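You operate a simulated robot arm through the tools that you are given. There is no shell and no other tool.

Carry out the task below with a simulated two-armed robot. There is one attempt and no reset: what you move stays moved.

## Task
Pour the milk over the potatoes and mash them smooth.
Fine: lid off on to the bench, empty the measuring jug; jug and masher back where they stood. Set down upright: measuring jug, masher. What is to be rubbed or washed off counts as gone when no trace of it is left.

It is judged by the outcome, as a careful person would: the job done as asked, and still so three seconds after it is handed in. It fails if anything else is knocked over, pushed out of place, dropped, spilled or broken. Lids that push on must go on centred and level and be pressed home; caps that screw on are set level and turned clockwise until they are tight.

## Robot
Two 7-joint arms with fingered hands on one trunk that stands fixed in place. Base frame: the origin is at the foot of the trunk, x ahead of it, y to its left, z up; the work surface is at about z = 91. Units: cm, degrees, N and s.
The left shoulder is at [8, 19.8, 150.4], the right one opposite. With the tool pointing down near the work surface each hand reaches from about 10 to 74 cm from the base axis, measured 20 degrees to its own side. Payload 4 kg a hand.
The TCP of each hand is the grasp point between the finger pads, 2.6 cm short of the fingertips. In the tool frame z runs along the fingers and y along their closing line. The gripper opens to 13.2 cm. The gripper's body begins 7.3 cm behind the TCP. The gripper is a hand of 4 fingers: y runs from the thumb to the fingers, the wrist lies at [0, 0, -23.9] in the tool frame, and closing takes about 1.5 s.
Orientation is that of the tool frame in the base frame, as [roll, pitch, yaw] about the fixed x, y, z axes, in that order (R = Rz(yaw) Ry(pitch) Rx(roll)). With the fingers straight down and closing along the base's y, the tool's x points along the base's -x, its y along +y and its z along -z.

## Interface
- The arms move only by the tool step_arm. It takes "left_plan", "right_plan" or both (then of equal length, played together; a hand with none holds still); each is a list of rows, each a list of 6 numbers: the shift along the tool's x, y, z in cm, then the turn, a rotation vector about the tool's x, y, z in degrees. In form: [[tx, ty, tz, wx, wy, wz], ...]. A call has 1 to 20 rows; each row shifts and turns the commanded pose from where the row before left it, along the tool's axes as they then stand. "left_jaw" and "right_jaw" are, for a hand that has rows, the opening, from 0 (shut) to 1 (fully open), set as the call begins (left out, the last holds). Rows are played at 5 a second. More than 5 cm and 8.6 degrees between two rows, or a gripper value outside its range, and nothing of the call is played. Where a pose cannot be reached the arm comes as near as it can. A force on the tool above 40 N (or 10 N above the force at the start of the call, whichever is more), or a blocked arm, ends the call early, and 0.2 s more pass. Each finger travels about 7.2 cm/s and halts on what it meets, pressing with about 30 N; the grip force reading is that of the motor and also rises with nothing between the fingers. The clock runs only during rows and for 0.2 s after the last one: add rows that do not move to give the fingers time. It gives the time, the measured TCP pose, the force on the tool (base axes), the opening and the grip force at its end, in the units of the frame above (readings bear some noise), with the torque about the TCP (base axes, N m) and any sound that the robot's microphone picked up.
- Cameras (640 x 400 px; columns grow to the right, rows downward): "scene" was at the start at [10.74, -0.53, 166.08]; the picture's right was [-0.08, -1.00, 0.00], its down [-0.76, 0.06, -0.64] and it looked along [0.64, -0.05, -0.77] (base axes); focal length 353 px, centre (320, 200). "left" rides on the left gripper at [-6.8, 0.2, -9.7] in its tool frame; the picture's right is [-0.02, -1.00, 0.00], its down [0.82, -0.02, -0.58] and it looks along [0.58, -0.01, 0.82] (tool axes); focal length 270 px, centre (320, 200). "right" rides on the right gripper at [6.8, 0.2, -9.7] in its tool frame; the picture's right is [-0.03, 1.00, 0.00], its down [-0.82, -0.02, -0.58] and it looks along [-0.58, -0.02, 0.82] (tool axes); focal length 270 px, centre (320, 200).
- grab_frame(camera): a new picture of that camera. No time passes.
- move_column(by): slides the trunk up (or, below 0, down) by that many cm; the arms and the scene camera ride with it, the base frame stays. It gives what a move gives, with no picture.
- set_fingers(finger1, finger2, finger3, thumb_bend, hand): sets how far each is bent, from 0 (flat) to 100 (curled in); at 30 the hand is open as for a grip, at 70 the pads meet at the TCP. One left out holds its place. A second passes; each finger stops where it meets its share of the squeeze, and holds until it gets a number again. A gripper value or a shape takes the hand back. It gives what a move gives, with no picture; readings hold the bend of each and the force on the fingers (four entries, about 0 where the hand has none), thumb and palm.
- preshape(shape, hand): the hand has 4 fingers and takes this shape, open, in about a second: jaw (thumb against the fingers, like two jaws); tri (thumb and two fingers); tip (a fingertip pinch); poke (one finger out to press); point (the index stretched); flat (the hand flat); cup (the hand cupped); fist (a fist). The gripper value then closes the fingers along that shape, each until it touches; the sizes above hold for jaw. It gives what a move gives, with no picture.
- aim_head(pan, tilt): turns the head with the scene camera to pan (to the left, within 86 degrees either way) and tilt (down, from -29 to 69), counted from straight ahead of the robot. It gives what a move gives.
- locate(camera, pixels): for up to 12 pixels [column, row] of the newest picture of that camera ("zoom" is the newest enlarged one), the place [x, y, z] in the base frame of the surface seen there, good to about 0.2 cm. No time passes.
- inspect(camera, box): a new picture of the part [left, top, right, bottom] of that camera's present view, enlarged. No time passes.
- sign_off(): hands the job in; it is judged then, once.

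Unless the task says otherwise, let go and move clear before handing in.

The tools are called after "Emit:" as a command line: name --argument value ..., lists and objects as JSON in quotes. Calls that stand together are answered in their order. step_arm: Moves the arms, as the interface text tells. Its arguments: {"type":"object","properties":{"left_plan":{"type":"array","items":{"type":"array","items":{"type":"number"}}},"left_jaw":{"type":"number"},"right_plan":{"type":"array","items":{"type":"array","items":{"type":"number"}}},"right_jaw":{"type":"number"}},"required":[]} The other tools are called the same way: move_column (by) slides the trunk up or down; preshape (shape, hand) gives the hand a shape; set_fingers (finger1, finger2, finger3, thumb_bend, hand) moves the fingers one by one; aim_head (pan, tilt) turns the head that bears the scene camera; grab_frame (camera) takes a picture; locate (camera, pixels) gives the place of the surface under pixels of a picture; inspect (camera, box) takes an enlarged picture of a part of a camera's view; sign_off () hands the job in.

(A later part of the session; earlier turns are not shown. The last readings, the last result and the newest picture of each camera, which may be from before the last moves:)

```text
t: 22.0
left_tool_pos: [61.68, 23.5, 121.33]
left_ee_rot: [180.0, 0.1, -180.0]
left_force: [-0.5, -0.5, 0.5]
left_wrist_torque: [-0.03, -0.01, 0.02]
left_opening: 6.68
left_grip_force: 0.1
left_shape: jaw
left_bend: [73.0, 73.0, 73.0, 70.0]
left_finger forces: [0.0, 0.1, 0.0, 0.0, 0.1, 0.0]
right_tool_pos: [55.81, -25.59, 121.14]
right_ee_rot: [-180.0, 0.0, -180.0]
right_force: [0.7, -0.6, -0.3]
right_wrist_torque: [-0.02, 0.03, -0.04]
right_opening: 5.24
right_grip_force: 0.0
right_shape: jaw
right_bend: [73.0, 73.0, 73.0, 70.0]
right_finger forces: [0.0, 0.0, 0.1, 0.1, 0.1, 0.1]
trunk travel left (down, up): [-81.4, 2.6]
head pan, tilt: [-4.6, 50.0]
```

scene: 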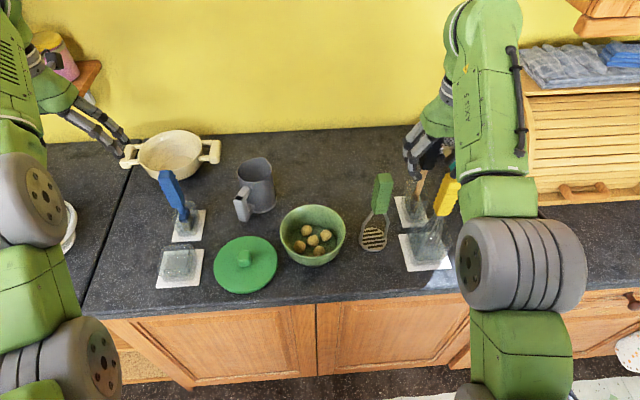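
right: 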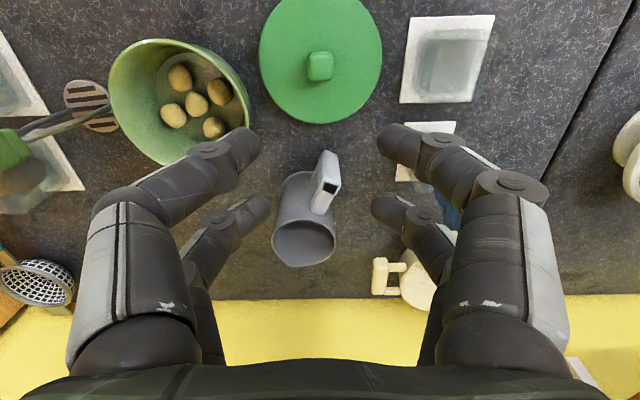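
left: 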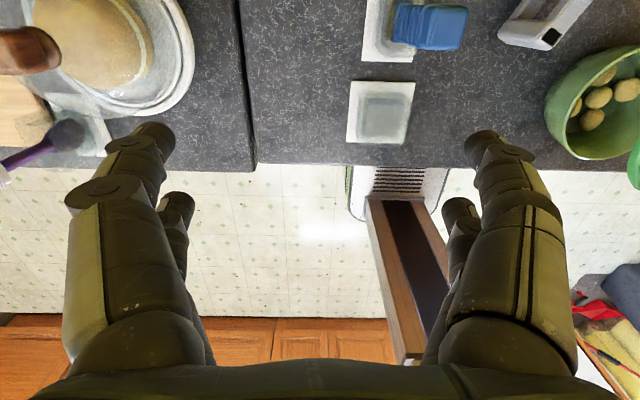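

The commanded pose follows the reached pose, so bookkeeping is simple. Before touching the jug I dry-run the pouring pose: yaw the empty left hand 90° near the bowl to see if it is reachable.

Emit:
step_arm --left_plan '[[0.7, -3.9, 1.2, 0, 0, 0], [0.7, -3.9, 1.2, 0, 0, 0], [0.7, -3.9, 1.2, 0, 0, 0], [0.7, -3.9, 1.2, 0, 0, 0], [0, 0, 0, 0, 0, 8.2], [0, 0, 0, 0, 0, 8.2], [0, 0, 0, 0, 0, 8.2], [0, 0, 0, 0, 0, 8.2], [0, 0, 0, 0, 0, 8.2], [0, 0, 0, 0, 0, 8.2], [0, 0, 0, 0, 0, 8.2], [0, 0, 0, 0, 0, 8.2], [0, 0, 0, 0, 0, 8.2], [0, 0, 0, 0, 0, 0]]'

Emit:
grab_frame --camera "scene"

```text
t: 25.0
left_tool_pos: [60.86, -5.61, 103.87]
left_ee_rot: [179.2, 0.0, 107.2]
left_force: [0.5, 0.2, -0.2]
left_wrist_torque: [-0.02, 0.03, 0.04]
left_opening: 6.66
left_grip_force: 0.2
left_shape: jaw
left_bend: [73.0, 73.0, 73.0, 70.0]
left_finger forces: [0.0, 0.0, 0.1, 0.0, 0.0, 0.0]
left hand out of reach, approached as far as the arm can: row 10, 11, 12, 13
right_tool_pos: [56.03, -25.57, 121.02]
right_ee_rot: [-180.0, 0.1, -180.0]
right_force: [0.0, 0.0, -0.8]
right_wrist_torque: [-0.05, -0.02, 0.01]
right_opening: 5.25
right_grip_force: 0.1
right_shape: jaw
right_bend: [73.0, 73.0, 73.0, 70.0]
right_finger forces: [0.1, 0.0, 0.0, 0.1, 0.0, 0.0]
trunk travel left (down, up): [-81.4, 2.6]
head pan, tilt: [-4.6, 50.0]
```

```text
taken
```

scene: 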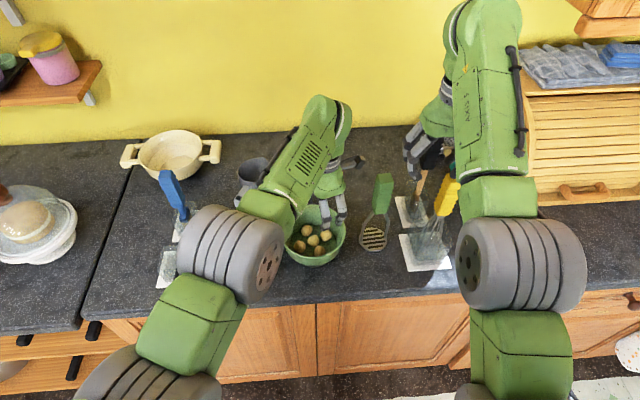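

Beyond about 41° of yaw the arm ran out of reach and drifted low over the bowl, without touching. I lift straight up and turn the hand back.

Emit:
step_arm --left_plan '[[0, 0, -2, 0, 0, 0], [0, 0, -2, 0, 0, 0], [0, 0, -2, 0, 0, -8], [0, 0, -2, 0, 0, -8], [0, 0, -2, 0, 0, -8], [0, 0, 0, 0, 0, -8], [0, 0, 0, 0, 0, 0]]'

Emit:
grab_frame --camera "scene"

```text
t: 26.6
left_tool_pos: [61.56, -7.85, 112.29]
left_ee_rot: [179.9, 0.1, 138.3]
left_force: [-0.5, -0.8, 0.3]
left_wrist_torque: [0.0, 0.0, 0.02]
left_opening: 6.66
left_grip_force: 0.1
left_shape: jaw
left_bend: [73.0, 73.0, 73.0, 70.0]
left_finger forces: [0.0, 0.0, 0.0, 0.0, 0.1, 0.1]
left hand out of reach, approached as far as the arm can: row 1, 2
right_tool_pos: [55.87, -25.49, 121.02]
right_ee_rot: [180.0, 0.0, 179.9]
right_force: [0.6, -0.1, 0.6]
right_wrist_torque: [-0.02, 0.01, 0.02]
right_opening: 5.25
right_grip_force: 0.0
right_shape: jaw
right_bend: [73.0, 73.0, 73.0, 70.0]
right_finger forces: [0.1, 0.0, 0.1, 0.1, 0.0, 0.0]
trunk travel left (down, up): [-81.4, 2.6]
head pan, tilt: [-4.6, 50.0]
```

```text
taken
```

scene: 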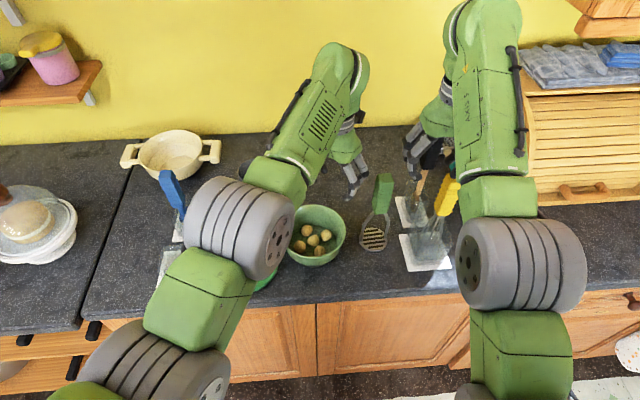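

The left hand is back to about −42° of yaw at z 112. I go to the likely pour spot with the jug's present heading (−24°) to test tilting past vertical there, in small calls.

Emit:
step_arm --left_plan '[[3.9, 0.46, -1.2, 0, 0, 0], [3.9, 0.46, -1.2, 0, 0, 0], [3.9, 0.46, -1.2, 0, 0, 0], [0, 0, 0, 0, 0, -8.6], [0, 0, 0, 0, 0, -8.6], [0, 0, 0, 0, 0, 0]]'

Emit:
step_arm --left_plan '[[0, 0, 0, 0, 8, 0], [0, 0, 0, 0, 0, 0]]'

```text
t: 28.0
left_tool_pos: [53.62, 0.89, 115.97]
left_ee_rot: [179.9, 0.1, 155.5]
left_force: [0.1, -0.9, 0.4]
left_wrist_torque: [0.02, -0.02, 0.0]
left_opening: 6.65
left_grip_force: 0.1
left_shape: jaw
left_bend: [73.0, 73.0, 73.0, 70.0]
left_finger forces: [0.1, 0.0, 0.1, 0.1, 0.0, 0.0]
right_tool_pos: [55.92, -25.46, 121.19]
right_ee_rot: [180.0, 0.1, 180.0]
right_force: [0.1, 0.2, -1.4]
right_wrist_torque: [0.02, 0.01, 0.0]
right_opening: 5.24
right_grip_force: 0.0
right_shape: jaw
right_bend: [73.0, 73.0, 73.0, 70.0]
right_finger forces: [0.0, 0.0, 0.0, 0.1, 0.0, 0.0]
trunk travel left (down, up): [-81.4, 2.6]
head pan, tilt: [-4.6, 50.0]
```

```text
t: 28.6
left_tool_pos: [53.78, 0.84, 115.89]
left_ee_rot: [179.8, -8.0, 155.4]
left_force: [0.6, 0.3, -0.1]
left_wrist_torque: [0.02, -0.01, 0.0]
left_opening: 6.66
left_grip_force: 0.1
left_shape: jaw
left_bend: [73.0, 73.0, 73.0, 70.0]
left_finger forces: [0.0, 0.1, 0.1, 0.0, 0.0, 0.0]
right_tool_pos: [55.93, -25.66, 121.09]
right_ee_rot: [-179.9, 0.0, -179.9]
right_force: [0.6, 0.0, -0.2]
right_wrist_torque: [-0.03, 0.0, -0.02]
right_opening: 5.27
right_grip_force: 0.1
right_shape: jaw
right_bend: [73.0, 73.0, 73.0, 70.0]
right_finger forces: [0.1, 0.0, 0.0, 0.0, 0.0, 0.0]
trunk travel left (down, up): [-81.4, 2.6]
head pan, tilt: [-4.6, 50.0]
```

Eight degrees past vertical works without drift. I test further in small steps.

Emit:
step_arm --left_plan '[[0, 0, 0, 0, 8, 0], [0, 0, 0, 0, 0, 0]]'

Emit:
step_arm --left_plan '[[0, 0, 0, 0, 6, 0], [0, 0, 0, 0, 0, 0]]'

```text
t: 29.2
left_tool_pos: [55.17, 0.31, 113.81]
left_ee_rot: [179.9, -15.8, 155.4]
left_force: [-0.8, 0.5, 0.8]
left_wrist_torque: [-0.01, 0.02, -0.04]
left_opening: 6.65
left_grip_force: 0.0
left_shape: jaw
left_bend: [73.0, 73.0, 73.0, 70.0]
left_finger forces: [0.0, 0.1, 0.1, 0.0, 0.0, 0.0]
left hand out of reach, approached as far as the arm can: row 1
right_tool_pos: [56.12, -25.66, 120.91]
right_ee_rot: [-179.9, 0.0, -180.0]
right_force: [-0.3, -0.3, -0.7]
right_wrist_torque: [0.0, 0.01, -0.02]
right_opening: 5.25
right_grip_force: 0.0
right_shape: jaw
right_bend: [73.0, 73.0, 73.0, 70.0]
right_finger forces: [0.1, 0.1, 0.0, 0.0, 0.1, 0.0]
trunk travel left (down, up): [-81.4, 2.6]
head pan, tilt: [-4.6, 50.0]
```

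```text
t: 29.8
left_tool_pos: [56.27, -0.3, 112.92]
left_ee_rot: [179.9, -22.0, 155.3]
left_force: [-0.3, -0.2, 0.4]
left_wrist_torque: [-0.02, 0.03, -0.02]
left_opening: 6.64
left_grip_force: 0.0
left_shape: jaw
left_bend: [73.0, 73.0, 73.0, 70.0]
left_finger forces: [0.0, 0.0, 0.0, 0.1, 0.1, 0.0]
left hand out of reach, approached as far as the arm can: row 1
right_tool_pos: [56.17, -25.66, 120.93]
right_ee_rot: [179.9, 0.0, 180.0]
right_force: [0.0, 0.3, 0.2]
right_wrist_torque: [0.06, 0.01, 0.02]
right_opening: 5.27
right_grip_force: 0.1
right_shape: jaw
right_bend: [73.0, 73.0, 73.0, 70.0]
right_finger forces: [0.0, 0.0, 0.1, 0.0, 0.0, 0.0]
trunk travel left (down, up): [-81.4, 2.6]
head pan, tilt: [-4.6, 50.0]
```

Tilting 22° past vertical works but drifts forward because of wrist flexion. Turning the heading to about +20° should give more margin, so I dry-run that: back to vertical, then yaw the other way.

Emit:
step_arm --left_plan '[[0, 0, 0, 0, -7.3, 0], [0, 0, 0, 0, -7.3, 0], [0, 0, 0, 0, -7.3, 0], [0, 0, 0, 0, 0, 0]]'

Emit:
step_arm --left_plan '[[0, 0, 0, 0, 0, -8.6], [0, 0, 0, 0, 0, -8.6], [0, 0, 0, 0, 0, -8.6], [0, 0, 0, 0, 0, 0]]'

Emit:
step_arm --left_plan '[[0, 0, 0, 0, 0, -8.6], [0, 0, 0, 0, 0, -8.6], [0, 0, 0, 0, 0, 0]]'

```text
t: 30.8
left_tool_pos: [56.06, -0.07, 113.07]
left_ee_rot: [-180.0, 0.1, 155.4]
left_force: [-0.8, -0.6, 0.3]
left_wrist_torque: [-0.05, 0.01, -0.02]
left_opening: 6.66
left_grip_force: 0.1
left_shape: jaw
left_bend: [73.0, 73.0, 73.0, 70.0]
left_finger forces: [0.0, 0.1, 0.0, 0.1, 0.0, 0.0]
right_tool_pos: [55.93, -25.61, 121.15]
right_ee_rot: [180.0, 0.0, -179.9]
right_force: [0.8, 0.3, -1.3]
right_wrist_torque: [0.01, 0.0, -0.04]
right_opening: 5.25
right_grip_force: 0.0
right_shape: jaw
right_bend: [73.0, 73.0, 73.0, 70.0]
right_finger forces: [0.0, 0.1, 0.1, 0.0, 0.0, 0.1]
trunk travel left (down, up): [-81.4, 2.6]
head pan, tilt: [-4.6, 50.0]
```

```text
t: 31.8
left_tool_pos: [56.18, -0.1, 113.05]
left_ee_rot: [180.0, 0.0, -178.7]
left_force: [0.1, -0.5, 0.1]
left_wrist_torque: [-0.01, 0.01, 0.0]
left_opening: 6.63
left_grip_force: 0.0
left_shape: jaw
left_bend: [73.0, 73.0, 73.0, 70.0]
left_finger forces: [0.1, 0.0, 0.1, 0.0, 0.0, 0.0]
right_tool_pos: [55.92, -25.49, 121.15]
right_ee_rot: [180.0, 0.0, 180.0]
right_force: [-0.7, 1.2, -0.9]
right_wrist_torque: [0.01, 0.01, 0.01]
right_opening: 5.26
right_grip_force: 0.1
right_shape: jaw
right_bend: [73.0, 73.0, 73.0, 70.0]
right_finger forces: [0.0, 0.0, 0.1, 0.0, 0.0, 0.0]
trunk travel left (down, up): [-81.4, 2.6]
head pan, tilt: [-4.6, 50.0]
```

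```text
t: 32.6
left_tool_pos: [56.14, -0.02, 113.04]
left_ee_rot: [179.8, 0.0, -161.6]
left_force: [-0.7, -0.2, 0.2]
left_wrist_torque: [0.03, 0.04, 0.03]
left_opening: 6.62
left_grip_force: 0.2
left_shape: jaw
left_bend: [73.0, 73.0, 73.0, 70.0]
left_finger forces: [0.0, 0.1, 0.1, 0.0, 0.0, 0.0]
right_tool_pos: [55.89, -25.43, 121.18]
right_ee_rot: [-180.0, 0.0, 180.0]
right_force: [-0.7, 0.2, 0.4]
right_wrist_torque: [0.01, 0.0, -0.03]
right_opening: 5.25
right_grip_force: 0.1
right_shape: jaw
right_bend: [73.0, 73.0, 73.0, 70.0]
right_finger forces: [0.0, 0.0, 0.0, 0.0, 0.1, 0.0]
trunk travel left (down, up): [-81.4, 2.6]
head pan, tilt: [-4.6, 50.0]
```

Heading +18° reached fine. Now test tilting past vertical here, two steps per call.

Emit:
step_arm --left_plan '[[0, 0, 0, 0, 8, 0], [0, 0, 0, 0, 8, 0], [0, 0, 0, 0, 0, 0]]'

Emit:
step_arm --left_plan '[[0, 0, 0, 0, 8, 0], [0, 0, 0, 0, 0, 0]]'

Emit:
step_arm --left_plan '[[0, 0, 0, 0, 8, 0], [0, 0, 0, 0, 0, 0]]'

```text
t: 33.4
left_tool_pos: [56.26, 0.04, 113.08]
left_ee_rot: [180.0, -16.0, -161.6]
left_force: [0.9, -0.2, 0.4]
left_wrist_torque: [-0.04, 0.01, -0.03]
left_opening: 6.63
left_grip_force: 0.1
left_shape: jaw
left_bend: [73.0, 73.0, 73.0, 70.0]
left_finger forces: [0.0, 0.1, 0.0, 0.1, 0.0, 0.1]
right_tool_pos: [55.83, -25.59, 121.02]
right_ee_rot: [-180.0, -0.1, -180.0]
right_force: [0.5, 0.5, 0.6]
right_wrist_torque: [0.03, -0.03, -0.01]
right_opening: 5.28
right_grip_force: 0.2
right_shape: jaw
right_bend: [73.0, 73.0, 73.0, 70.0]
right_finger forces: [0.0, 0.0, 0.1, 0.0, 0.0, 0.0]
trunk travel left (down, up): [-81.4, 2.6]
head pan, tilt: [-4.6, 50.0]
```

```text
t: 34.0
left_tool_pos: [56.38, -0.01, 112.94]
left_ee_rot: [179.9, -24.0, -161.6]
left_force: [-0.6, -1.6, -0.4]
left_wrist_torque: [-0.03, -0.01, 0.0]
left_opening: 6.63
left_grip_force: 0.2
left_shape: jaw
left_bend: [73.0, 73.0, 73.0, 70.0]
left_finger forces: [0.1, 0.0, 0.1, 0.0, 0.1, 0.0]
right_tool_pos: [56.01, -25.5, 121.12]
right_ee_rot: [-179.9, -0.1, -180.0]
right_force: [-0.1, -0.2, 0.8]
right_wrist_torque: [0.02, -0.02, 0.02]
right_opening: 5.25
right_grip_force: 0.1
right_shape: jaw
right_bend: [73.0, 73.0, 73.0, 70.0]
right_finger forces: [0.0, 0.0, 0.0, 0.0, 0.1, 0.0]
trunk travel left (down, up): [-81.4, 2.6]
head pan, tilt: [-4.6, 50.0]
```

```text
t: 34.6
left_tool_pos: [56.45, -0.08, 112.93]
left_ee_rot: [179.9, -32.1, -161.6]
left_force: [-0.6, -0.7, 0.7]
left_wrist_torque: [0.0, -0.01, -0.02]
left_opening: 6.66
left_grip_force: 0.1
left_shape: jaw
left_bend: [73.0, 73.0, 73.0, 70.0]
left_finger forces: [0.1, 0.0, 0.0, 0.1, 0.0, 0.1]
right_tool_pos: [56.08, -25.46, 120.97]
right_ee_rot: [-179.9, -0.1, 179.9]
right_force: [0.3, 0.2, 0.5]
right_wrist_torque: [0.02, 0.01, -0.01]
right_opening: 5.24
right_grip_force: 0.1
right_shape: jaw
right_bend: [73.0, 73.0, 73.0, 70.0]
right_finger forces: [0.0, 0.1, 0.1, 0.0, 0.1, 0.0]
trunk travel left (down, up): [-81.4, 2.6]
head pan, tilt: [-4.6, 50.0]
```

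32° past vertical without drift at heading +18°. I test two more steps and then height.

Emit:
step_arm --left_plan '[[0, 0, 0, 0, 8, 0], [0, 0, 0, 0, 0, 0]]'

Emit:
step_arm --left_plan '[[0, 0, 0, 0, 6, 0], [0, 0, 0, 0, 0, 0]]'

Emit:
grab_frame --camera "scene"

```text
t: 35.2
left_tool_pos: [55.77, 0.07, 113.0]
left_ee_rot: [179.9, -39.7, -161.5]
left_force: [-0.6, -0.3, 0.0]
left_wrist_torque: [0.02, 0.0, 0.03]
left_opening: 6.63
left_grip_force: 0.0
left_shape: jaw
left_bend: [73.0, 73.0, 73.0, 70.0]
left_finger forces: [0.0, 0.0, 0.0, 0.1, 0.0, 0.0]
left hand out of reach, approached as far as the arm can: row 1
right_tool_pos: [56.0, -25.58, 121.09]
right_ee_rot: [-180.0, -0.1, -180.0]
right_force: [-0.2, -0.5, 0.3]
right_wrist_torque: [0.02, -0.02, 0.02]
right_opening: 5.25
right_grip_force: 0.0
right_shape: jaw
right_bend: [73.0, 73.0, 73.0, 70.0]
right_finger forces: [0.0, 0.0, 0.1, 0.1, 0.1, 0.0]
trunk travel left (down, up): [-81.4, 2.6]
head pan, tilt: [-4.6, 50.0]
```

```text
t: 35.8
left_tool_pos: [53.21, 0.67, 113.11]
left_ee_rot: [179.9, -46.0, -161.6]
left_force: [-0.3, -0.4, 0.5]
left_wrist_torque: [0.03, -0.02, -0.02]
left_opening: 6.64
left_grip_force: 0.0
left_shape: jaw
left_bend: [73.0, 73.0, 73.0, 70.0]
left_finger forces: [0.0, 0.0, 0.1, 0.0, 0.0, 0.1]
left hand out of reach, approached as far as the arm can: row 1
right_tool_pos: [56.04, -25.6, 121.05]
right_ee_rot: [180.0, -0.1, 179.9]
right_force: [0.1, 0.6, 0.4]
right_wrist_torque: [-0.03, -0.01, -0.01]
right_opening: 5.23
right_grip_force: 0.0
right_shape: jaw
right_bend: [73.0, 73.0, 73.0, 70.0]
right_finger forces: [0.1, 0.0, 0.0, 0.0, 0.0, 0.0]
trunk travel left (down, up): [-81.4, 2.6]
head pan, tilt: [-4.6, 50.0]
```

```text
taken
```

scene: 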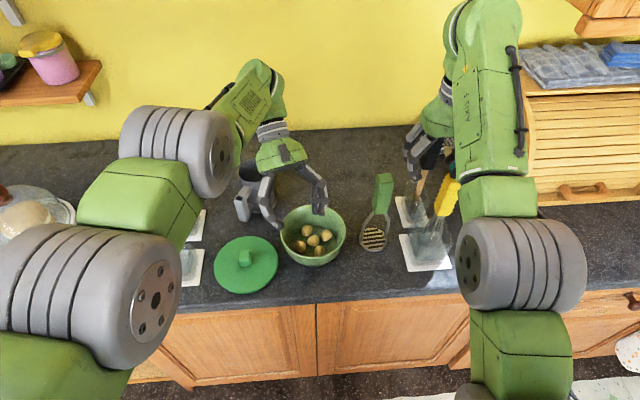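

About 40° past vertical is the limit there (arm stretched). I now dry-run the intended end-of-pour pose nearer the bowl centre, with the hand about 38° past vertical.

Emit:
step_arm --left_plan '[[0, 0, 0, 0, -8, 0], [-0.78, -1.96, -1.62, 0, 0, 0], [-0.78, -1.96, -1.62, 0, 0, 0], [0, 0, 0, 0, 0, 0]]'

```text
t: 36.8
left_tool_pos: [55.83, -1.79, 114.74]
left_ee_rot: [-180.0, -37.9, -161.6]
left_force: [-0.5, -0.4, 0.4]
left_wrist_torque: [0.0, -0.04, 0.01]
left_opening: 6.63
left_grip_force: 0.0
left_shape: jaw
left_bend: [73.0, 73.0, 73.0, 70.0]
left_finger forces: [0.0, 0.1, 0.0, 0.0, 0.0, 0.0]
left hand out of reach, approached as far as the arm can: row 1, 2, 3
right_tool_pos: [55.84, -25.38, 121.18]
right_ee_rot: [-180.0, 0.0, -179.9]
right_force: [-1.3, 0.5, 0.4]
right_wrist_torque: [0.04, 0.01, -0.01]
right_opening: 5.24
right_grip_force: 0.1
right_shape: jaw
right_bend: [73.0, 73.0, 73.0, 70.0]
right_finger forces: [0.0, 0.0, 0.0, 0.0, 0.0, 0.0]
trunk travel left (down, up): [-81.4, 2.6]
head pan, tilt: [-4.6, 50.0]
```

The end-of-pour pose is reachable at (55.8,-1.8,114.7), which puts the spout inside the bowl. Now I dry-run the pour path backwards (rotation about the spout point), a few rows at a time.

Emit:
step_arm --left_plan '[[1.46, 0, 1.33, 0, -8, 0], [1.46, 0, 1.33, 0, -8, 0], [1.46, 0, 1.33, 0, -8, 0], [1.46, 0, 1.33, 0, -8, 0], [0, 0, 0, 0, 0, 0]]'

Emit:
step_arm --left_plan '[[1.46, 0, 1.33, 0, -8, 0], [1.46, 0, 1.33, 0, -8, 0], [0, 0, 0, 0, 0, 0]]'

Emit:
grab_frame --camera "scene"

```text
t: 38.0
left_tool_pos: [59.28, -6.02, 113.07]
left_ee_rot: [179.7, -18.2, -161.8]
left_force: [0.1, 0.3, -0.8]
left_wrist_torque: [0.01, 0.05, -0.03]
left_opening: 6.62
left_grip_force: 0.0
left_shape: jaw
left_bend: [73.0, 73.0, 73.0, 70.0]
left_finger forces: [0.0, 0.0, 0.0, 0.0, 0.0, 0.1]
left hand out of reach, approached as far as the arm can: row 1, 2, 3, 4
right_tool_pos: [55.87, -25.54, 121.14]
right_ee_rot: [-179.9, 0.0, -179.9]
right_force: [-0.2, -0.7, 0.2]
right_wrist_torque: [-0.03, 0.01, -0.02]
right_opening: 5.25
right_grip_force: 0.0
right_shape: jaw
right_bend: [73.0, 73.0, 73.0, 70.0]
right_finger forces: [0.0, 0.0, 0.0, 0.1, 0.0, 0.0]
trunk travel left (down, up): [-81.4, 2.6]
head pan, tilt: [-4.6, 50.0]
```

```text
t: 38.8
left_tool_pos: [60.95, -8.01, 111.86]
left_ee_rot: [179.7, -10.3, -161.6]
left_force: [0.3, 0.1, -0.7]
left_wrist_torque: [0.0, -0.02, 0.01]
left_opening: 6.65
left_grip_force: 0.0
left_shape: jaw
left_bend: [73.0, 73.0, 73.0, 70.0]
left_finger forces: [0.0, 0.0, 0.0, 0.1, 0.0, 0.1]
left hand out of reach, approached as far as the arm can: row 1, 2
right_tool_pos: [56.05, -25.49, 121.0]
right_ee_rot: [179.9, 0.1, 179.9]
right_force: [-0.2, 0.9, 0.0]
right_wrist_torque: [0.0, 0.01, -0.03]
right_opening: 5.24
right_grip_force: 0.0
right_shape: jaw
right_bend: [73.0, 73.0, 73.0, 70.0]
right_finger forces: [0.0, 0.0, 0.0, 0.0, 0.0, 0.1]
trunk travel left (down, up): [-81.4, 2.6]
head pan, tilt: [-4.6, 50.0]
```

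```text
taken
```

scene: 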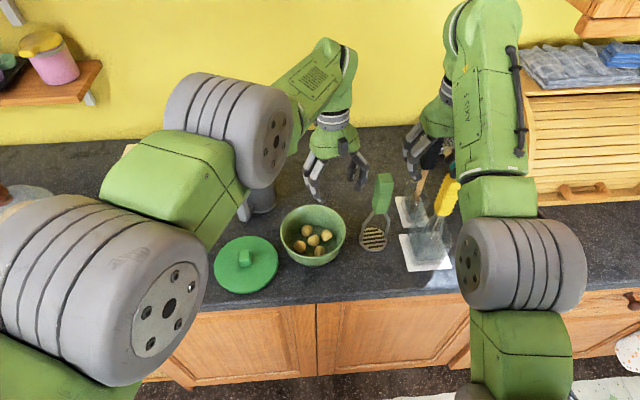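

The solver ended up in an elbow-out posture and drifted, with the hand now near (61,-8). I back away from the masher first, towards the left.

Emit:
step_arm --left_plan '[[1.25, 4.6, -0.8, 0, 0, 0], [1.25, 4.6, -0.8, 0, 0, 0], [0, 0, 0, 0, 0, 0]]'

Emit:
grab_frame --camera "scene"

```text
t: 39.6
left_tool_pos: [62.53, -4.16, 112.99]
left_ee_rot: [179.4, -10.5, -161.7]
left_force: [0.2, 0.1, 0.0]
left_wrist_torque: [0.02, -0.03, -0.02]
left_opening: 6.67
left_grip_force: 0.1
left_shape: jaw
left_bend: [73.0, 73.0, 73.0, 70.0]
left_finger forces: [0.0, 0.0, 0.0, 0.0, 0.1, 0.0]
left hand out of reach, approached as far as the arm can: row 1, 2
right_tool_pos: [55.85, -25.53, 121.12]
right_ee_rot: [-179.9, 0.1, -180.0]
right_force: [-0.5, 0.1, -1.0]
right_wrist_torque: [-0.02, 0.01, -0.02]
right_opening: 5.22
right_grip_force: 0.1
right_shape: jaw
right_bend: [73.0, 73.0, 73.0, 70.0]
right_finger forces: [0.1, 0.1, 0.1, 0.1, 0.1, 0.0]
trunk travel left (down, up): [-81.4, 2.6]
head pan, tilt: [-4.6, 50.0]
```

```text
taken
```

scene: 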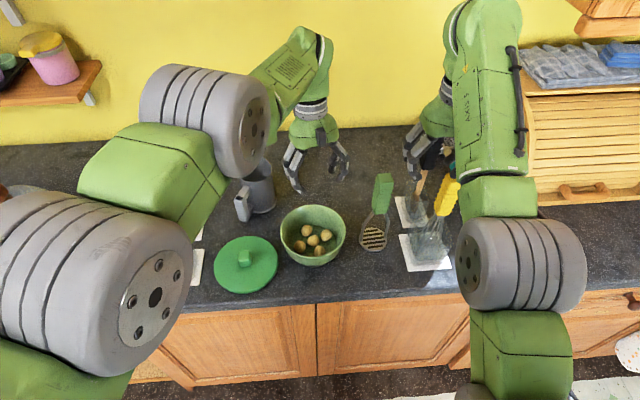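

The posture is odd but free. I turn the heading back towards 0° and to vertical, in small steps, to recover a normal arm posture.

Emit:
step_arm --left_plan '[[0, 0, 0, -1.5, 0, 8.4], [0, 0, 0, 0, 0, 0]]'

Emit:
step_arm --left_plan '[[0, 0, 0, 0, -8, 0], [0, 0, 0, 0, 0, 0]]'

```text
t: 40.2
left_tool_pos: [62.63, -4.1, 113.04]
left_ee_rot: [179.8, -10.4, -170.3]
left_force: [-0.3, 0.6, -0.1]
left_wrist_torque: [-0.03, 0.01, 0.02]
left_opening: 6.64
left_grip_force: 0.0
left_shape: jaw
left_bend: [73.0, 73.0, 73.0, 70.0]
left_finger forces: [0.1, 0.0, 0.0, 0.0, 0.0, 0.0]
right_tool_pos: [55.89, -25.53, 121.13]
right_ee_rot: [-180.0, 0.0, -179.9]
right_force: [0.3, 0.5, 0.0]
right_wrist_torque: [0.01, 0.0, 0.02]
right_opening: 5.26
right_grip_force: 0.0
right_shape: jaw
right_bend: [73.0, 73.0, 73.0, 70.0]
right_finger forces: [0.0, 0.0, 0.0, 0.0, 0.1, 0.1]
trunk travel left (down, up): [-81.4, 2.6]
head pan, tilt: [-4.6, 50.0]
```

```text
t: 40.8
left_tool_pos: [64.8, -5.07, 112.81]
left_ee_rot: [179.6, -2.5, -170.3]
left_force: [0.3, -0.1, 0.6]
left_wrist_torque: [-0.04, -0.02, 0.0]
left_opening: 6.62
left_grip_force: 0.0
left_shape: jaw
left_bend: [73.0, 73.0, 73.0, 70.0]
left_finger forces: [0.0, 0.0, 0.0, 0.1, 0.0, 0.0]
left hand out of reach, approached as far as the arm can: row 1
right_tool_pos: [55.92, -25.61, 121.02]
right_ee_rot: [-180.0, 0.0, 180.0]
right_force: [-0.3, -0.4, -0.4]
right_wrist_torque: [0.01, 0.02, -0.01]
right_opening: 5.27
right_grip_force: 0.0
right_shape: jaw
right_bend: [73.0, 73.0, 73.0, 70.0]
right_finger forces: [0.1, 0.0, 0.0, 0.0, 0.0, 0.0]
trunk travel left (down, up): [-81.4, 2.6]
head pan, tilt: [-4.6, 50.0]
```

Heading turns freely, but bringing the tool upright pushes it forward, so the elbow posture is the constraint. I try moving left in small steps at a safe height.

Emit:
step_arm --left_plan '[[0, 4.3, -0.5, 0, 0, 4], [0, 4.3, -0.5, 0, 0, 4], [0, 0, 0, 0, 0, 0]]'

Emit:
grab_frame --camera "scene"

```text
t: 41.6
left_tool_pos: [67.53, 2.27, 113.62]
left_ee_rot: [-180.0, -2.5, -178.3]
left_force: [0.4, -0.4, -0.4]
left_wrist_torque: [0.03, 0.01, 0.01]
left_opening: 6.64
left_grip_force: 0.1
left_shape: jaw
left_bend: [73.0, 73.0, 73.0, 70.0]
left_finger forces: [0.1, 0.0, 0.1, 0.0, 0.0, 0.1]
left hand out of reach, approached as far as the arm can: row 1, 2
right_tool_pos: [55.85, -25.52, 121.06]
right_ee_rot: [179.9, 0.0, 180.0]
right_force: [0.7, 1.2, -0.4]
right_wrist_torque: [0.01, -0.02, 0.0]
right_opening: 5.24
right_grip_force: 0.1
right_shape: jaw
right_bend: [73.0, 73.0, 73.0, 70.0]
right_finger forces: [0.0, 0.0, 0.0, 0.0, 0.0, 0.0]
trunk travel left (down, up): [-81.4, 2.6]
head pan, tilt: [-4.6, 50.0]
```

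```text
taken
```

scene: 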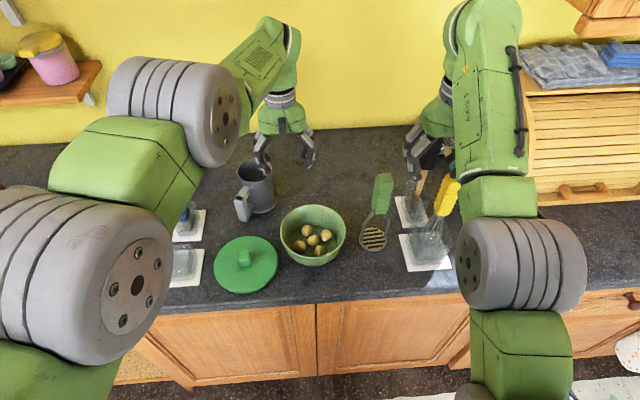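

The shoulder-to-wrist distance stayed at about 64.5 cm through those moves, so the arm seems locked near its stretched limit. I measure the elbow to understand the posture.

Emit:
locate --camera "scene" --pixels '[[225, 113], [160, 90], [200, 150], [120, 165], [136, 285], [60, 250], [250, 55], [283, 40], [283, 120], [90, 330]]'

```text
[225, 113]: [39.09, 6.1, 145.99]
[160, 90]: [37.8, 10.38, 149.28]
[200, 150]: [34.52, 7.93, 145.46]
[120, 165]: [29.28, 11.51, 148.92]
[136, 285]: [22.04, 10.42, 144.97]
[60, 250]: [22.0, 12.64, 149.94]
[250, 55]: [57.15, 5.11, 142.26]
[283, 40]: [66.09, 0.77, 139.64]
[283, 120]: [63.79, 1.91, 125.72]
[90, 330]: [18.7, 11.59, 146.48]
```

The left arm is stretched straight (elbow near (36,9,143)), a singular posture the solver can't shorten. I curl the hand inward about its wrist, which should force the elbow to bend once the wrist reaches its limit.

Emit:
step_arm --left_plan '[[3.33, 0, -0.23, 0, 8, 0], [3.33, 0, -0.23, 0, 8, 0], [3.33, 0, -0.23, 0, 8, 0], [3.33, 0, -0.23, 0, 8, 0], [3.33, 0, -0.23, 0, 8, 0], [0, 0, 0, 0, 0, 0]]'

Emit:
step_arm --left_plan '[[3.33, 0, -0.23, 0, 8, 0], [3.33, 0, -0.23, 0, 8, 0], [0, 0, 0, 0, 0, 0]]'

Emit:
grab_frame --camera "scene"

```text
t: 43.0
left_tool_pos: [54.2, 1.72, 118.48]
left_ee_rot: [-180.0, -37.1, -178.3]
left_force: [-1.1, -0.3, 0.5]
left_wrist_torque: [0.03, -0.02, 0.0]
left_opening: 6.64
left_grip_force: 0.1
left_shape: jaw
left_bend: [73.0, 73.0, 73.0, 70.0]
left_finger forces: [0.0, 0.0, 0.0, 0.1, 0.0, 0.0]
left hand out of reach, approached as far as the arm can: row 5
right_tool_pos: [55.92, -25.47, 121.15]
right_ee_rot: [-180.0, 0.0, -180.0]
right_force: [0.8, -0.2, 0.1]
right_wrist_torque: [0.01, 0.02, -0.01]
right_opening: 5.24
right_grip_force: 0.0
right_shape: jaw
right_bend: [73.0, 73.0, 73.0, 70.0]
right_finger forces: [0.0, 0.1, 0.0, 0.1, 0.0, 0.0]
trunk travel left (down, up): [-81.4, 2.6]
head pan, tilt: [-4.6, 50.0]
```

```text
t: 43.8
left_tool_pos: [54.08, 1.57, 118.52]
left_ee_rot: [-180.0, -37.2, -178.3]
left_force: [-1.0, -0.2, 0.3]
left_wrist_torque: [-0.02, -0.04, -0.01]
left_opening: 6.65
left_grip_force: 0.1
left_shape: jaw
left_bend: [73.0, 73.0, 73.0, 70.0]
left_finger forces: [0.1, 0.0, 0.0, 0.0, 0.0, 0.0]
left hand out of reach, approached as far as the arm can: row 1, 2
right_tool_pos: [55.86, -25.49, 121.08]
right_ee_rot: [-180.0, 0.0, -179.9]
right_force: [-0.6, 0.0, 1.8]
right_wrist_torque: [-0.01, 0.0, 0.0]
right_opening: 5.25
right_grip_force: 0.1
right_shape: jaw
right_bend: [73.0, 73.0, 73.0, 70.0]
right_finger forces: [0.0, 0.0, 0.1, 0.0, 0.0, 0.1]
trunk travel left (down, up): [-81.4, 2.6]
head pan, tilt: [-4.6, 50.0]
```

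```text
taken
```

scene: 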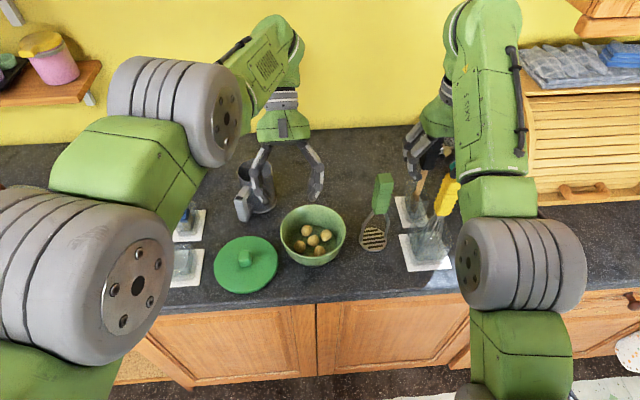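

The wrist's own limit is hit now. I try a pure retreat along the arm axis (towards the shoulder), with the tool first brought off its limit.

Emit:
step_arm --left_plan '[[-3.33, 0, -0.23, 0, -8, 0], [4.1, 1.55, 2.0, 0, 0, 0], [4.1, 1.55, 2.0, 0, 0, 0], [4.1, 1.55, 2.0, 0, 0, 0], [0, 0, 0, 0, 0, 0]]'

```text
t: 45.0
left_tool_pos: [57.03, 1.63, 116.65]
left_ee_rot: [-179.9, -29.2, -178.2]
left_force: [0.3, 0.1, -0.1]
left_wrist_torque: [-0.01, -0.02, -0.02]
left_opening: 6.64
left_grip_force: 0.1
left_shape: jaw
left_bend: [73.0, 73.0, 73.0, 70.0]
left_finger forces: [0.1, 0.0, 0.0, 0.1, 0.0, 0.0]
left hand out of reach, approached as far as the arm can: row 2, 3, 4
right_tool_pos: [55.79, -25.51, 121.05]
right_ee_rot: [180.0, 0.1, 180.0]
right_force: [0.6, 0.2, 0.9]
right_wrist_torque: [-0.02, 0.0, -0.02]
right_opening: 5.24
right_grip_force: 0.1
right_shape: jaw
right_bend: [73.0, 73.0, 73.0, 70.0]
right_finger forces: [0.0, 0.1, 0.1, 0.0, 0.1, 0.0]
trunk travel left (down, up): [-81.4, 2.6]
head pan, tilt: [-4.6, 50.0]
```

A pure retreat does nothing, so the elbow has probably slipped just past straight to its other-side stop. I push outward a little to see whether the arm can extend to its full length again.

Emit:
step_arm --left_plan '[[-1.36, -0.47, -0.42, 0, 0, 0], [0, 0, 0, 0, 0, 0]]'

Emit:
step_arm --left_plan '[[-1.36, -0.47, -0.42, 0, 0, 0], [0, 0, 0, 0, 0, 0]]'

```text
t: 45.6
left_tool_pos: [58.35, 1.27, 116.48]
left_ee_rot: [-179.8, -29.1, -178.3]
left_force: [0.5, -0.6, -0.6]
left_wrist_torque: [0.01, 0.02, 0.01]
left_opening: 6.63
left_grip_force: 0.1
left_shape: jaw
left_bend: [73.0, 73.0, 73.0, 70.0]
left_finger forces: [0.0, 0.0, 0.0, 0.1, 0.0, 0.0]
right_tool_pos: [55.93, -25.49, 120.94]
right_ee_rot: [180.0, 0.0, 180.0]
right_force: [-1.0, -0.8, 0.0]
right_wrist_torque: [-0.05, -0.01, -0.04]
right_opening: 5.23
right_grip_force: 0.0
right_shape: jaw
right_bend: [73.0, 73.0, 73.0, 70.0]
right_finger forces: [0.0, 0.0, 0.0, 0.1, 0.0, 0.0]
trunk travel left (down, up): [-81.4, 2.6]
head pan, tilt: [-4.6, 50.0]
```

```text
t: 46.2
left_tool_pos: [58.4, 1.26, 116.09]
left_ee_rot: [179.9, -29.0, -178.3]
left_force: [0.0, 0.1, -0.5]
left_wrist_torque: [-0.01, 0.03, 0.01]
left_opening: 6.63
left_grip_force: 0.0
left_shape: jaw
left_bend: [73.0, 73.0, 73.0, 70.0]
left_finger forces: [0.1, 0.1, 0.0, 0.0, 0.0, 0.1]
left hand out of reach, approached as far as the arm can: row 1
right_tool_pos: [55.96, -25.57, 121.04]
right_ee_rot: [179.9, 0.0, -180.0]
right_force: [-0.2, -0.2, 0.2]
right_wrist_torque: [-0.02, 0.01, 0.04]
right_opening: 5.24
right_grip_force: 0.1
right_shape: jaw
right_bend: [73.0, 73.0, 73.0, 70.0]
right_finger forces: [0.1, 0.1, 0.1, 0.0, 0.0, 0.1]
trunk travel left (down, up): [-81.4, 2.6]
head pan, tilt: [-4.6, 50.0]
```

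It did extend 1.4 cm, so it is now fully straight. I rotate the hand forward about the wrist (which should bend the elbow the normal way) and then retreat.

Emit:
step_arm --left_plan '[[-3.33, 0, -0.23, 0, -8, 0], [-3.33, 0, -0.23, 0, -8, 0], [-3.33, 0, -0.23, 0, -8, 0], [-3.33, 0, -0.23, 0, -8, 0], [0, 0, 0, 0, 0, 0]]'

Emit:
step_arm --left_plan '[[2.0, 0.6, 0, 0, 0, 0], [2.0, 0.6, 0, 0, 0, 0], [0, 0, 0, 0, 0, 0]]'

```text
t: 47.4
left_tool_pos: [71.2, 1.71, 113.22]
left_ee_rot: [-179.9, 3.0, -178.3]
left_force: [-0.4, -0.6, -0.2]
left_wrist_torque: [-0.01, 0.03, 0.0]
left_opening: 6.62
left_grip_force: 0.1
left_shape: jaw
left_bend: [73.0, 73.0, 73.0, 70.0]
left_finger forces: [0.0, 0.0, 0.1, 0.1, 0.0, 0.0]
right_tool_pos: [55.87, -25.59, 121.06]
right_ee_rot: [-180.0, 0.0, -180.0]
right_force: [-0.6, -1.6, 0.2]
right_wrist_torque: [-0.02, -0.02, -0.01]
right_opening: 5.23
right_grip_force: 0.1
right_shape: jaw
right_bend: [73.0, 73.0, 73.0, 70.0]
right_finger forces: [0.1, 0.1, 0.0, 0.0, 0.1, 0.0]
trunk travel left (down, up): [-81.4, 2.6]
head pan, tilt: [-4.6, 50.0]
```

```text
t: 48.2
left_tool_pos: [67.12, 2.84, 113.02]
left_ee_rot: [179.9, 2.9, -178.3]
left_force: [0.0, -0.4, 0.0]
left_wrist_torque: [0.01, -0.03, -0.02]
left_opening: 6.66
left_grip_force: 0.1
left_shape: jaw
left_bend: [73.0, 73.0, 73.0, 70.0]
left_finger forces: [0.0, 0.0, 0.1, 0.1, 0.0, 0.0]
right_tool_pos: [55.91, -25.47, 120.99]
right_ee_rot: [-179.9, 0.1, 180.0]
right_force: [0.7, -0.8, -0.2]
right_wrist_torque: [0.01, 0.01, 0.03]
right_opening: 5.23
right_grip_force: 0.1
right_shape: jaw
right_bend: [73.0, 73.0, 73.0, 70.0]
right_finger forces: [0.0, 0.0, 0.0, 0.0, 0.1, 0.1]
trunk travel left (down, up): [-81.4, 2.6]
head pan, tilt: [-4.6, 50.0]
```

The normal elbow posture is back and the hand retreats freely. I go to a staging spot near the jug handle at z 112, then turn the hand towards pointing at the handle.

Emit:
step_arm --left_plan '[[1.69, 3.35, 0.16, 0, 0, 0], [1.69, 3.35, 0.16, 0, 0, 0], [1.69, 3.35, 0.16, 0, 0, 0], [1.69, 3.35, 0.16, 0, 0, 0], [0, 0, 0, 0.15, -7.67, 2.9], [0, 0, 0, 0.55, -7.67, 2.85], [0, 0, 0, 0.9, -7.67, 2.76], [0, 0, 0, 0, 0, 0]]'

Emit:
step_arm --left_plan '[[0, 0, 0, 1.27, -7.67, 2.6], [0, 0, 0, 1.62, -7.67, 2.4], [0, 0, 0, 1.9, -7.67, 2.19], [0, 0, 0, 0, 0, 0]]'

Emit:
grab_frame --camera "scene"

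```text
t: 50.0
left_tool_pos: [59.92, 16.04, 111.95]
left_ee_rot: [179.4, 26.1, 172.7]
left_force: [0.0, 0.0, 0.1]
left_wrist_torque: [0.01, 0.0, 0.06]
left_opening: 6.64
left_grip_force: 0.0
left_shape: jaw
left_bend: [73.0, 73.0, 73.0, 70.0]
left_finger forces: [0.0, 0.1, 0.1, 0.1, 0.0, 0.1]
right_tool_pos: [55.85, -25.45, 121.03]
right_ee_rot: [-180.0, 0.0, -179.9]
right_force: [-0.7, 1.0, -0.8]
right_wrist_torque: [0.01, 0.0, -0.03]
right_opening: 5.27
right_grip_force: 0.1
right_shape: jaw
right_bend: [73.0, 73.0, 73.0, 70.0]
right_finger forces: [0.1, 0.0, 0.1, 0.0, 0.0, 0.0]
trunk travel left (down, up): [-81.4, 2.6]
head pan, tilt: [-4.6, 50.0]
```

```text
t: 51.0
left_tool_pos: [60.04, 16.0, 111.93]
left_ee_rot: [178.4, 48.8, 163.2]
left_force: [-0.4, 0.2, -0.1]
left_wrist_torque: [-0.03, -0.02, -0.02]
left_opening: 6.64
left_grip_force: 0.1
left_shape: jaw
left_bend: [73.0, 73.0, 73.0, 70.0]
left_finger forces: [0.1, 0.1, 0.0, 0.1, 0.0, 0.0]
right_tool_pos: [55.93, -25.62, 121.06]
right_ee_rot: [180.0, 0.0, 180.0]
right_force: [0.2, 0.1, 0.1]
right_wrist_torque: [-0.06, -0.02, -0.01]
right_opening: 5.25
right_grip_force: 0.0
right_shape: jaw
right_bend: [73.0, 73.0, 73.0, 70.0]
right_finger forces: [0.1, 0.0, 0.1, 0.0, 0.1, 0.1]
trunk travel left (down, up): [-81.4, 2.6]
head pan, tilt: [-4.6, 50.0]
```

```text
taken
```

scene: 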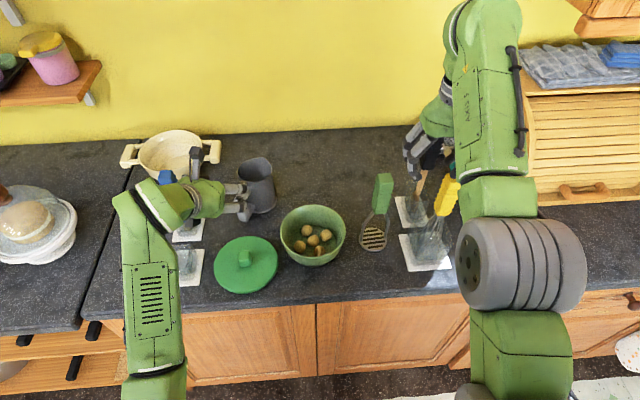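

Tracking well: about 41° below horizontal, heading −17°. I finish turning to roughly 18° below horizontal, heading −24°.

Emit:
step_arm --left_plan '[[0, 0, 0, 2.19, -7.67, 1.9], [0, 0, 0, 2.43, -7.67, 1.58], [0, 0, 0, 2.6, -7.67, 1.27], [0, 0, 0, 0, 0, 0]]'

Emit:
grab_frame --camera "scene"

Emit:
grab_frame --camera "left"

Emit:
inspect --camera "scene" --box '[100, 130, 340, 310]'

```text
t: 52.0
left_tool_pos: [57.65, 6.91, 118.84]
left_ee_rot: [172.6, 67.4, 152.6]
left_force: [-0.3, 0.6, 0.3]
left_wrist_torque: [0.02, 0.02, -0.01]
left_opening: 6.61
left_grip_force: 0.0
left_shape: jaw
left_bend: [73.0, 73.0, 73.0, 70.0]
left_finger forces: [0.1, 0.0, 0.1, 0.0, 0.0, 0.1]
left hand out of reach, approached as far as the arm can: row 1, 2, 3
right_tool_pos: [55.81, -25.44, 121.15]
right_ee_rot: [180.0, 0.0, 179.9]
right_force: [0.0, 0.5, 0.1]
right_wrist_torque: [-0.01, -0.01, -0.01]
right_opening: 5.28
right_grip_force: 0.0
right_shape: jaw
right_bend: [73.0, 73.0, 73.0, 70.0]
right_finger forces: [0.0, 0.1, 0.0, 0.1, 0.0, 0.0]
trunk travel left (down, up): [-81.4, 2.6]
head pan, tilt: [-4.6, 50.0]
```

```text
taken
```

scene: 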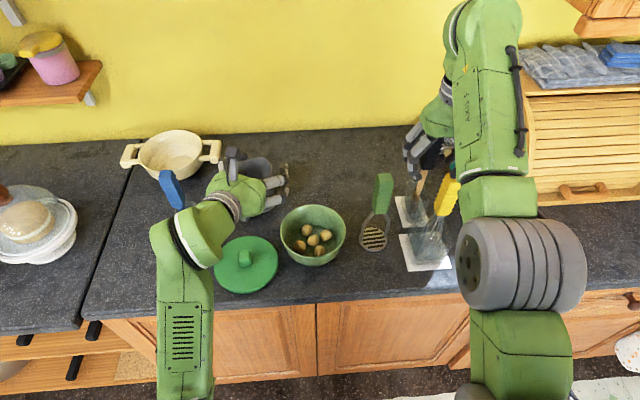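

```text
taken
```

left: 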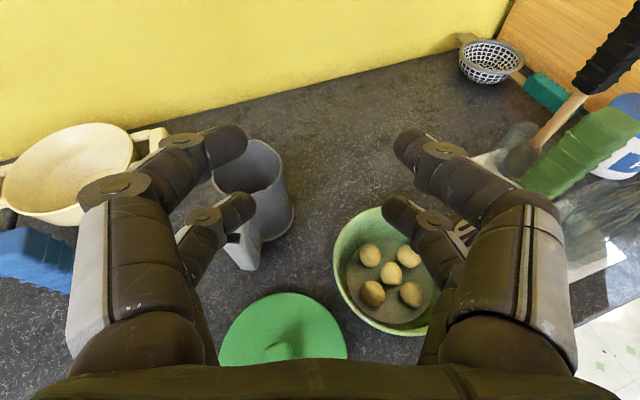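

```text
2.22 times, centred on (220, 220) of scene
```

zoom: 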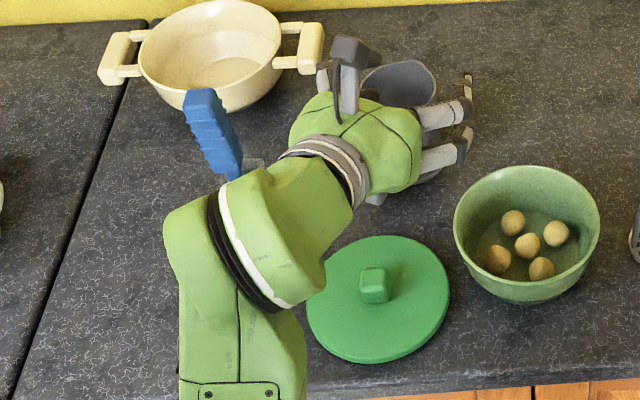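

Near horizontal the wrist runs into its limits and the hand drifted, so a level approach to the handle isn't good for this arm. I return to tool-down and will test turning the hand the other way round (heading up to +156°), which would let me pour towards the robot with the hand pointing forward.

Emit:
step_arm --left_plan '[[0, 0, 0, -2.6, 7.67, -1.27], [0, 0, 0, -2.43, 7.67, -1.58], [0, 0, 0, -2.19, 7.67, -1.9], [0, 0, 0, -1.9, 7.67, -2.19], [0, 0, 0, 0, 0, 0]]'

Emit:
step_arm --left_plan '[[0, 0, 0, -1.62, 7.67, -2.4], [0, 0, 0, -1.27, 7.67, -2.6], [0, 0, 0, -0.9, 7.67, -2.76], [0, 0, 0, -0.55, 7.67, -2.85], [0, 0, 0, 0, 0, 0]]'

Emit:
grab_frame --camera "scene"

```text
t: 53.2
left_tool_pos: [57.71, 6.97, 118.82]
left_ee_rot: [177.5, 38.8, 167.5]
left_force: [-0.2, -0.3, -0.9]
left_wrist_torque: [0.02, -0.05, 0.02]
left_opening: 6.61
left_grip_force: 0.1
left_shape: jaw
left_bend: [73.0, 73.0, 73.0, 70.0]
left_finger forces: [0.0, 0.0, 0.1, 0.0, 0.0, 0.1]
right_tool_pos: [55.85, -25.41, 121.16]
right_ee_rot: [-180.0, 0.0, 180.0]
right_force: [-0.4, 0.2, -0.3]
right_wrist_torque: [0.03, 0.01, -0.01]
right_opening: 5.24
right_grip_force: 0.1
right_shape: jaw
right_bend: [73.0, 73.0, 73.0, 70.0]
right_finger forces: [0.0, 0.0, 0.0, 0.1, 0.0, 0.0]
trunk travel left (down, up): [-81.4, 2.6]
head pan, tilt: [-4.6, 50.0]
```

```text
t: 54.4
left_tool_pos: [57.7, 6.99, 118.76]
left_ee_rot: [178.4, 8.5, -179.5]
left_force: [0.2, 0.3, -0.2]
left_wrist_torque: [0.01, 0.02, -0.04]
left_opening: 6.62
left_grip_force: 0.2
left_shape: jaw
left_bend: [73.0, 73.0, 73.0, 70.0]
left_finger forces: [0.0, 0.0, 0.0, 0.0, 0.0, 0.1]
right_tool_pos: [55.92, -25.58, 121.12]
right_ee_rot: [-180.0, 0.0, -180.0]
right_force: [0.1, -0.8, 0.1]
right_wrist_torque: [0.0, -0.02, -0.01]
right_opening: 5.25
right_grip_force: 0.0
right_shape: jaw
right_bend: [73.0, 73.0, 73.0, 70.0]
right_finger forces: [0.1, 0.0, 0.1, 0.0, 0.0, 0.0]
trunk travel left (down, up): [-81.4, 2.6]
head pan, tilt: [-4.6, 50.0]
```

```text
taken
```

scene: 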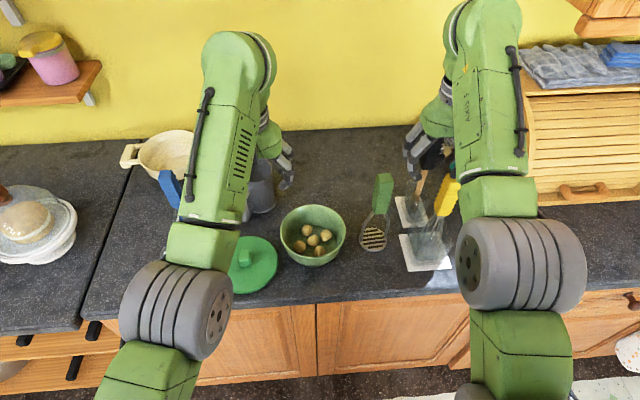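

Back to a normal posture at (57.7,7.0,118.8). Now I test how far the heading can turn in the positive direction, a few steps per call.

Emit:
step_arm --left_plan '[[0, 0, 1, 1.6, 8.3, 0], [0, 0, 0, 0, 0, -8.6], [0, 0, 0, 0, 0, -8.6], [0, 0, 0, 0, 0, -8.6], [0, 0, 0, 0, 0, -8.6], [0, 0, 0, 0, 0, 0]]'

Emit:
step_arm --left_plan '[[0, 0, 0, 0, 0, -8.6], [0, 0, 0, 0, 0, -8.6], [0, 0, 0, 0, 0, 0]]'

Emit:
step_arm --left_plan '[[0, 0, 0, 0, 0, -8.6], [0, 0, 0, 0, 0, -8.6], [0, 0, 0, 0, 0, 0]]'

```text
t: 55.8
left_tool_pos: [57.85, 6.94, 117.76]
left_ee_rot: [-179.8, 0.2, -145.1]
left_force: [-0.1, 0.2, -0.5]
left_wrist_torque: [0.0, 0.02, 0.0]
left_opening: 6.63
left_grip_force: 0.0
left_shape: jaw
left_bend: [73.0, 73.0, 73.0, 70.0]
left_finger forces: [0.0, 0.0, 0.0, 0.0, 0.1, 0.0]
right_tool_pos: [55.88, -25.5, 121.04]
right_ee_rot: [-179.9, 0.0, 180.0]
right_force: [-0.4, 1.0, -0.2]
right_wrist_torque: [0.03, 0.0, -0.01]
right_opening: 5.2
right_grip_force: 0.0
right_shape: jaw
right_bend: [73.0, 73.0, 73.0, 70.0]
right_finger forces: [0.0, 0.0, 0.0, 0.0, 0.0, 0.0]
trunk travel left (down, up): [-81.4, 2.6]
head pan, tilt: [-4.6, 50.0]
```

```text
t: 56.6
left_tool_pos: [57.84, 7.03, 117.84]
left_ee_rot: [-179.8, 0.3, -127.8]
left_force: [-0.2, -0.1, -0.1]
left_wrist_torque: [0.03, -0.03, 0.03]
left_opening: 6.62
left_grip_force: 0.1
left_shape: jaw
left_bend: [73.0, 73.0, 73.0, 70.0]
left_finger forces: [0.0, 0.0, 0.0, 0.0, 0.0, 0.0]
right_tool_pos: [55.94, -25.52, 121.18]
right_ee_rot: [-179.9, -0.1, 180.0]
right_force: [0.5, 0.3, -0.1]
right_wrist_torque: [0.03, 0.02, 0.0]
right_opening: 5.23
right_grip_force: 0.1
right_shape: jaw
right_bend: [73.0, 73.0, 73.0, 70.0]
right_finger forces: [0.0, 0.0, 0.0, 0.1, 0.0, 0.0]
trunk travel left (down, up): [-81.4, 2.6]
head pan, tilt: [-4.6, 50.0]
```

```text
t: 57.4
left_tool_pos: [57.89, 6.86, 117.79]
left_ee_rot: [-179.7, 0.1, -110.6]
left_force: [0.6, 0.2, 0.2]
left_wrist_torque: [0.02, -0.02, 0.02]
left_opening: 6.61
left_grip_force: 0.0
left_shape: jaw
left_bend: [73.0, 73.0, 73.0, 70.0]
left_finger forces: [0.0, 0.0, 0.0, 0.0, 0.1, 0.0]
right_tool_pos: [55.93, -25.45, 121.18]
right_ee_rot: [179.9, 0.0, -180.0]
right_force: [0.5, 0.1, 0.3]
right_wrist_torque: [0.0, -0.02, 0.0]
right_opening: 5.25
right_grip_force: 0.0
right_shape: jaw
right_bend: [73.0, 73.0, 73.0, 70.0]
right_finger forces: [0.0, 0.0, 0.0, 0.1, 0.1, 0.0]
trunk travel left (down, up): [-81.4, 2.6]
head pan, tilt: [-4.6, 50.0]
```

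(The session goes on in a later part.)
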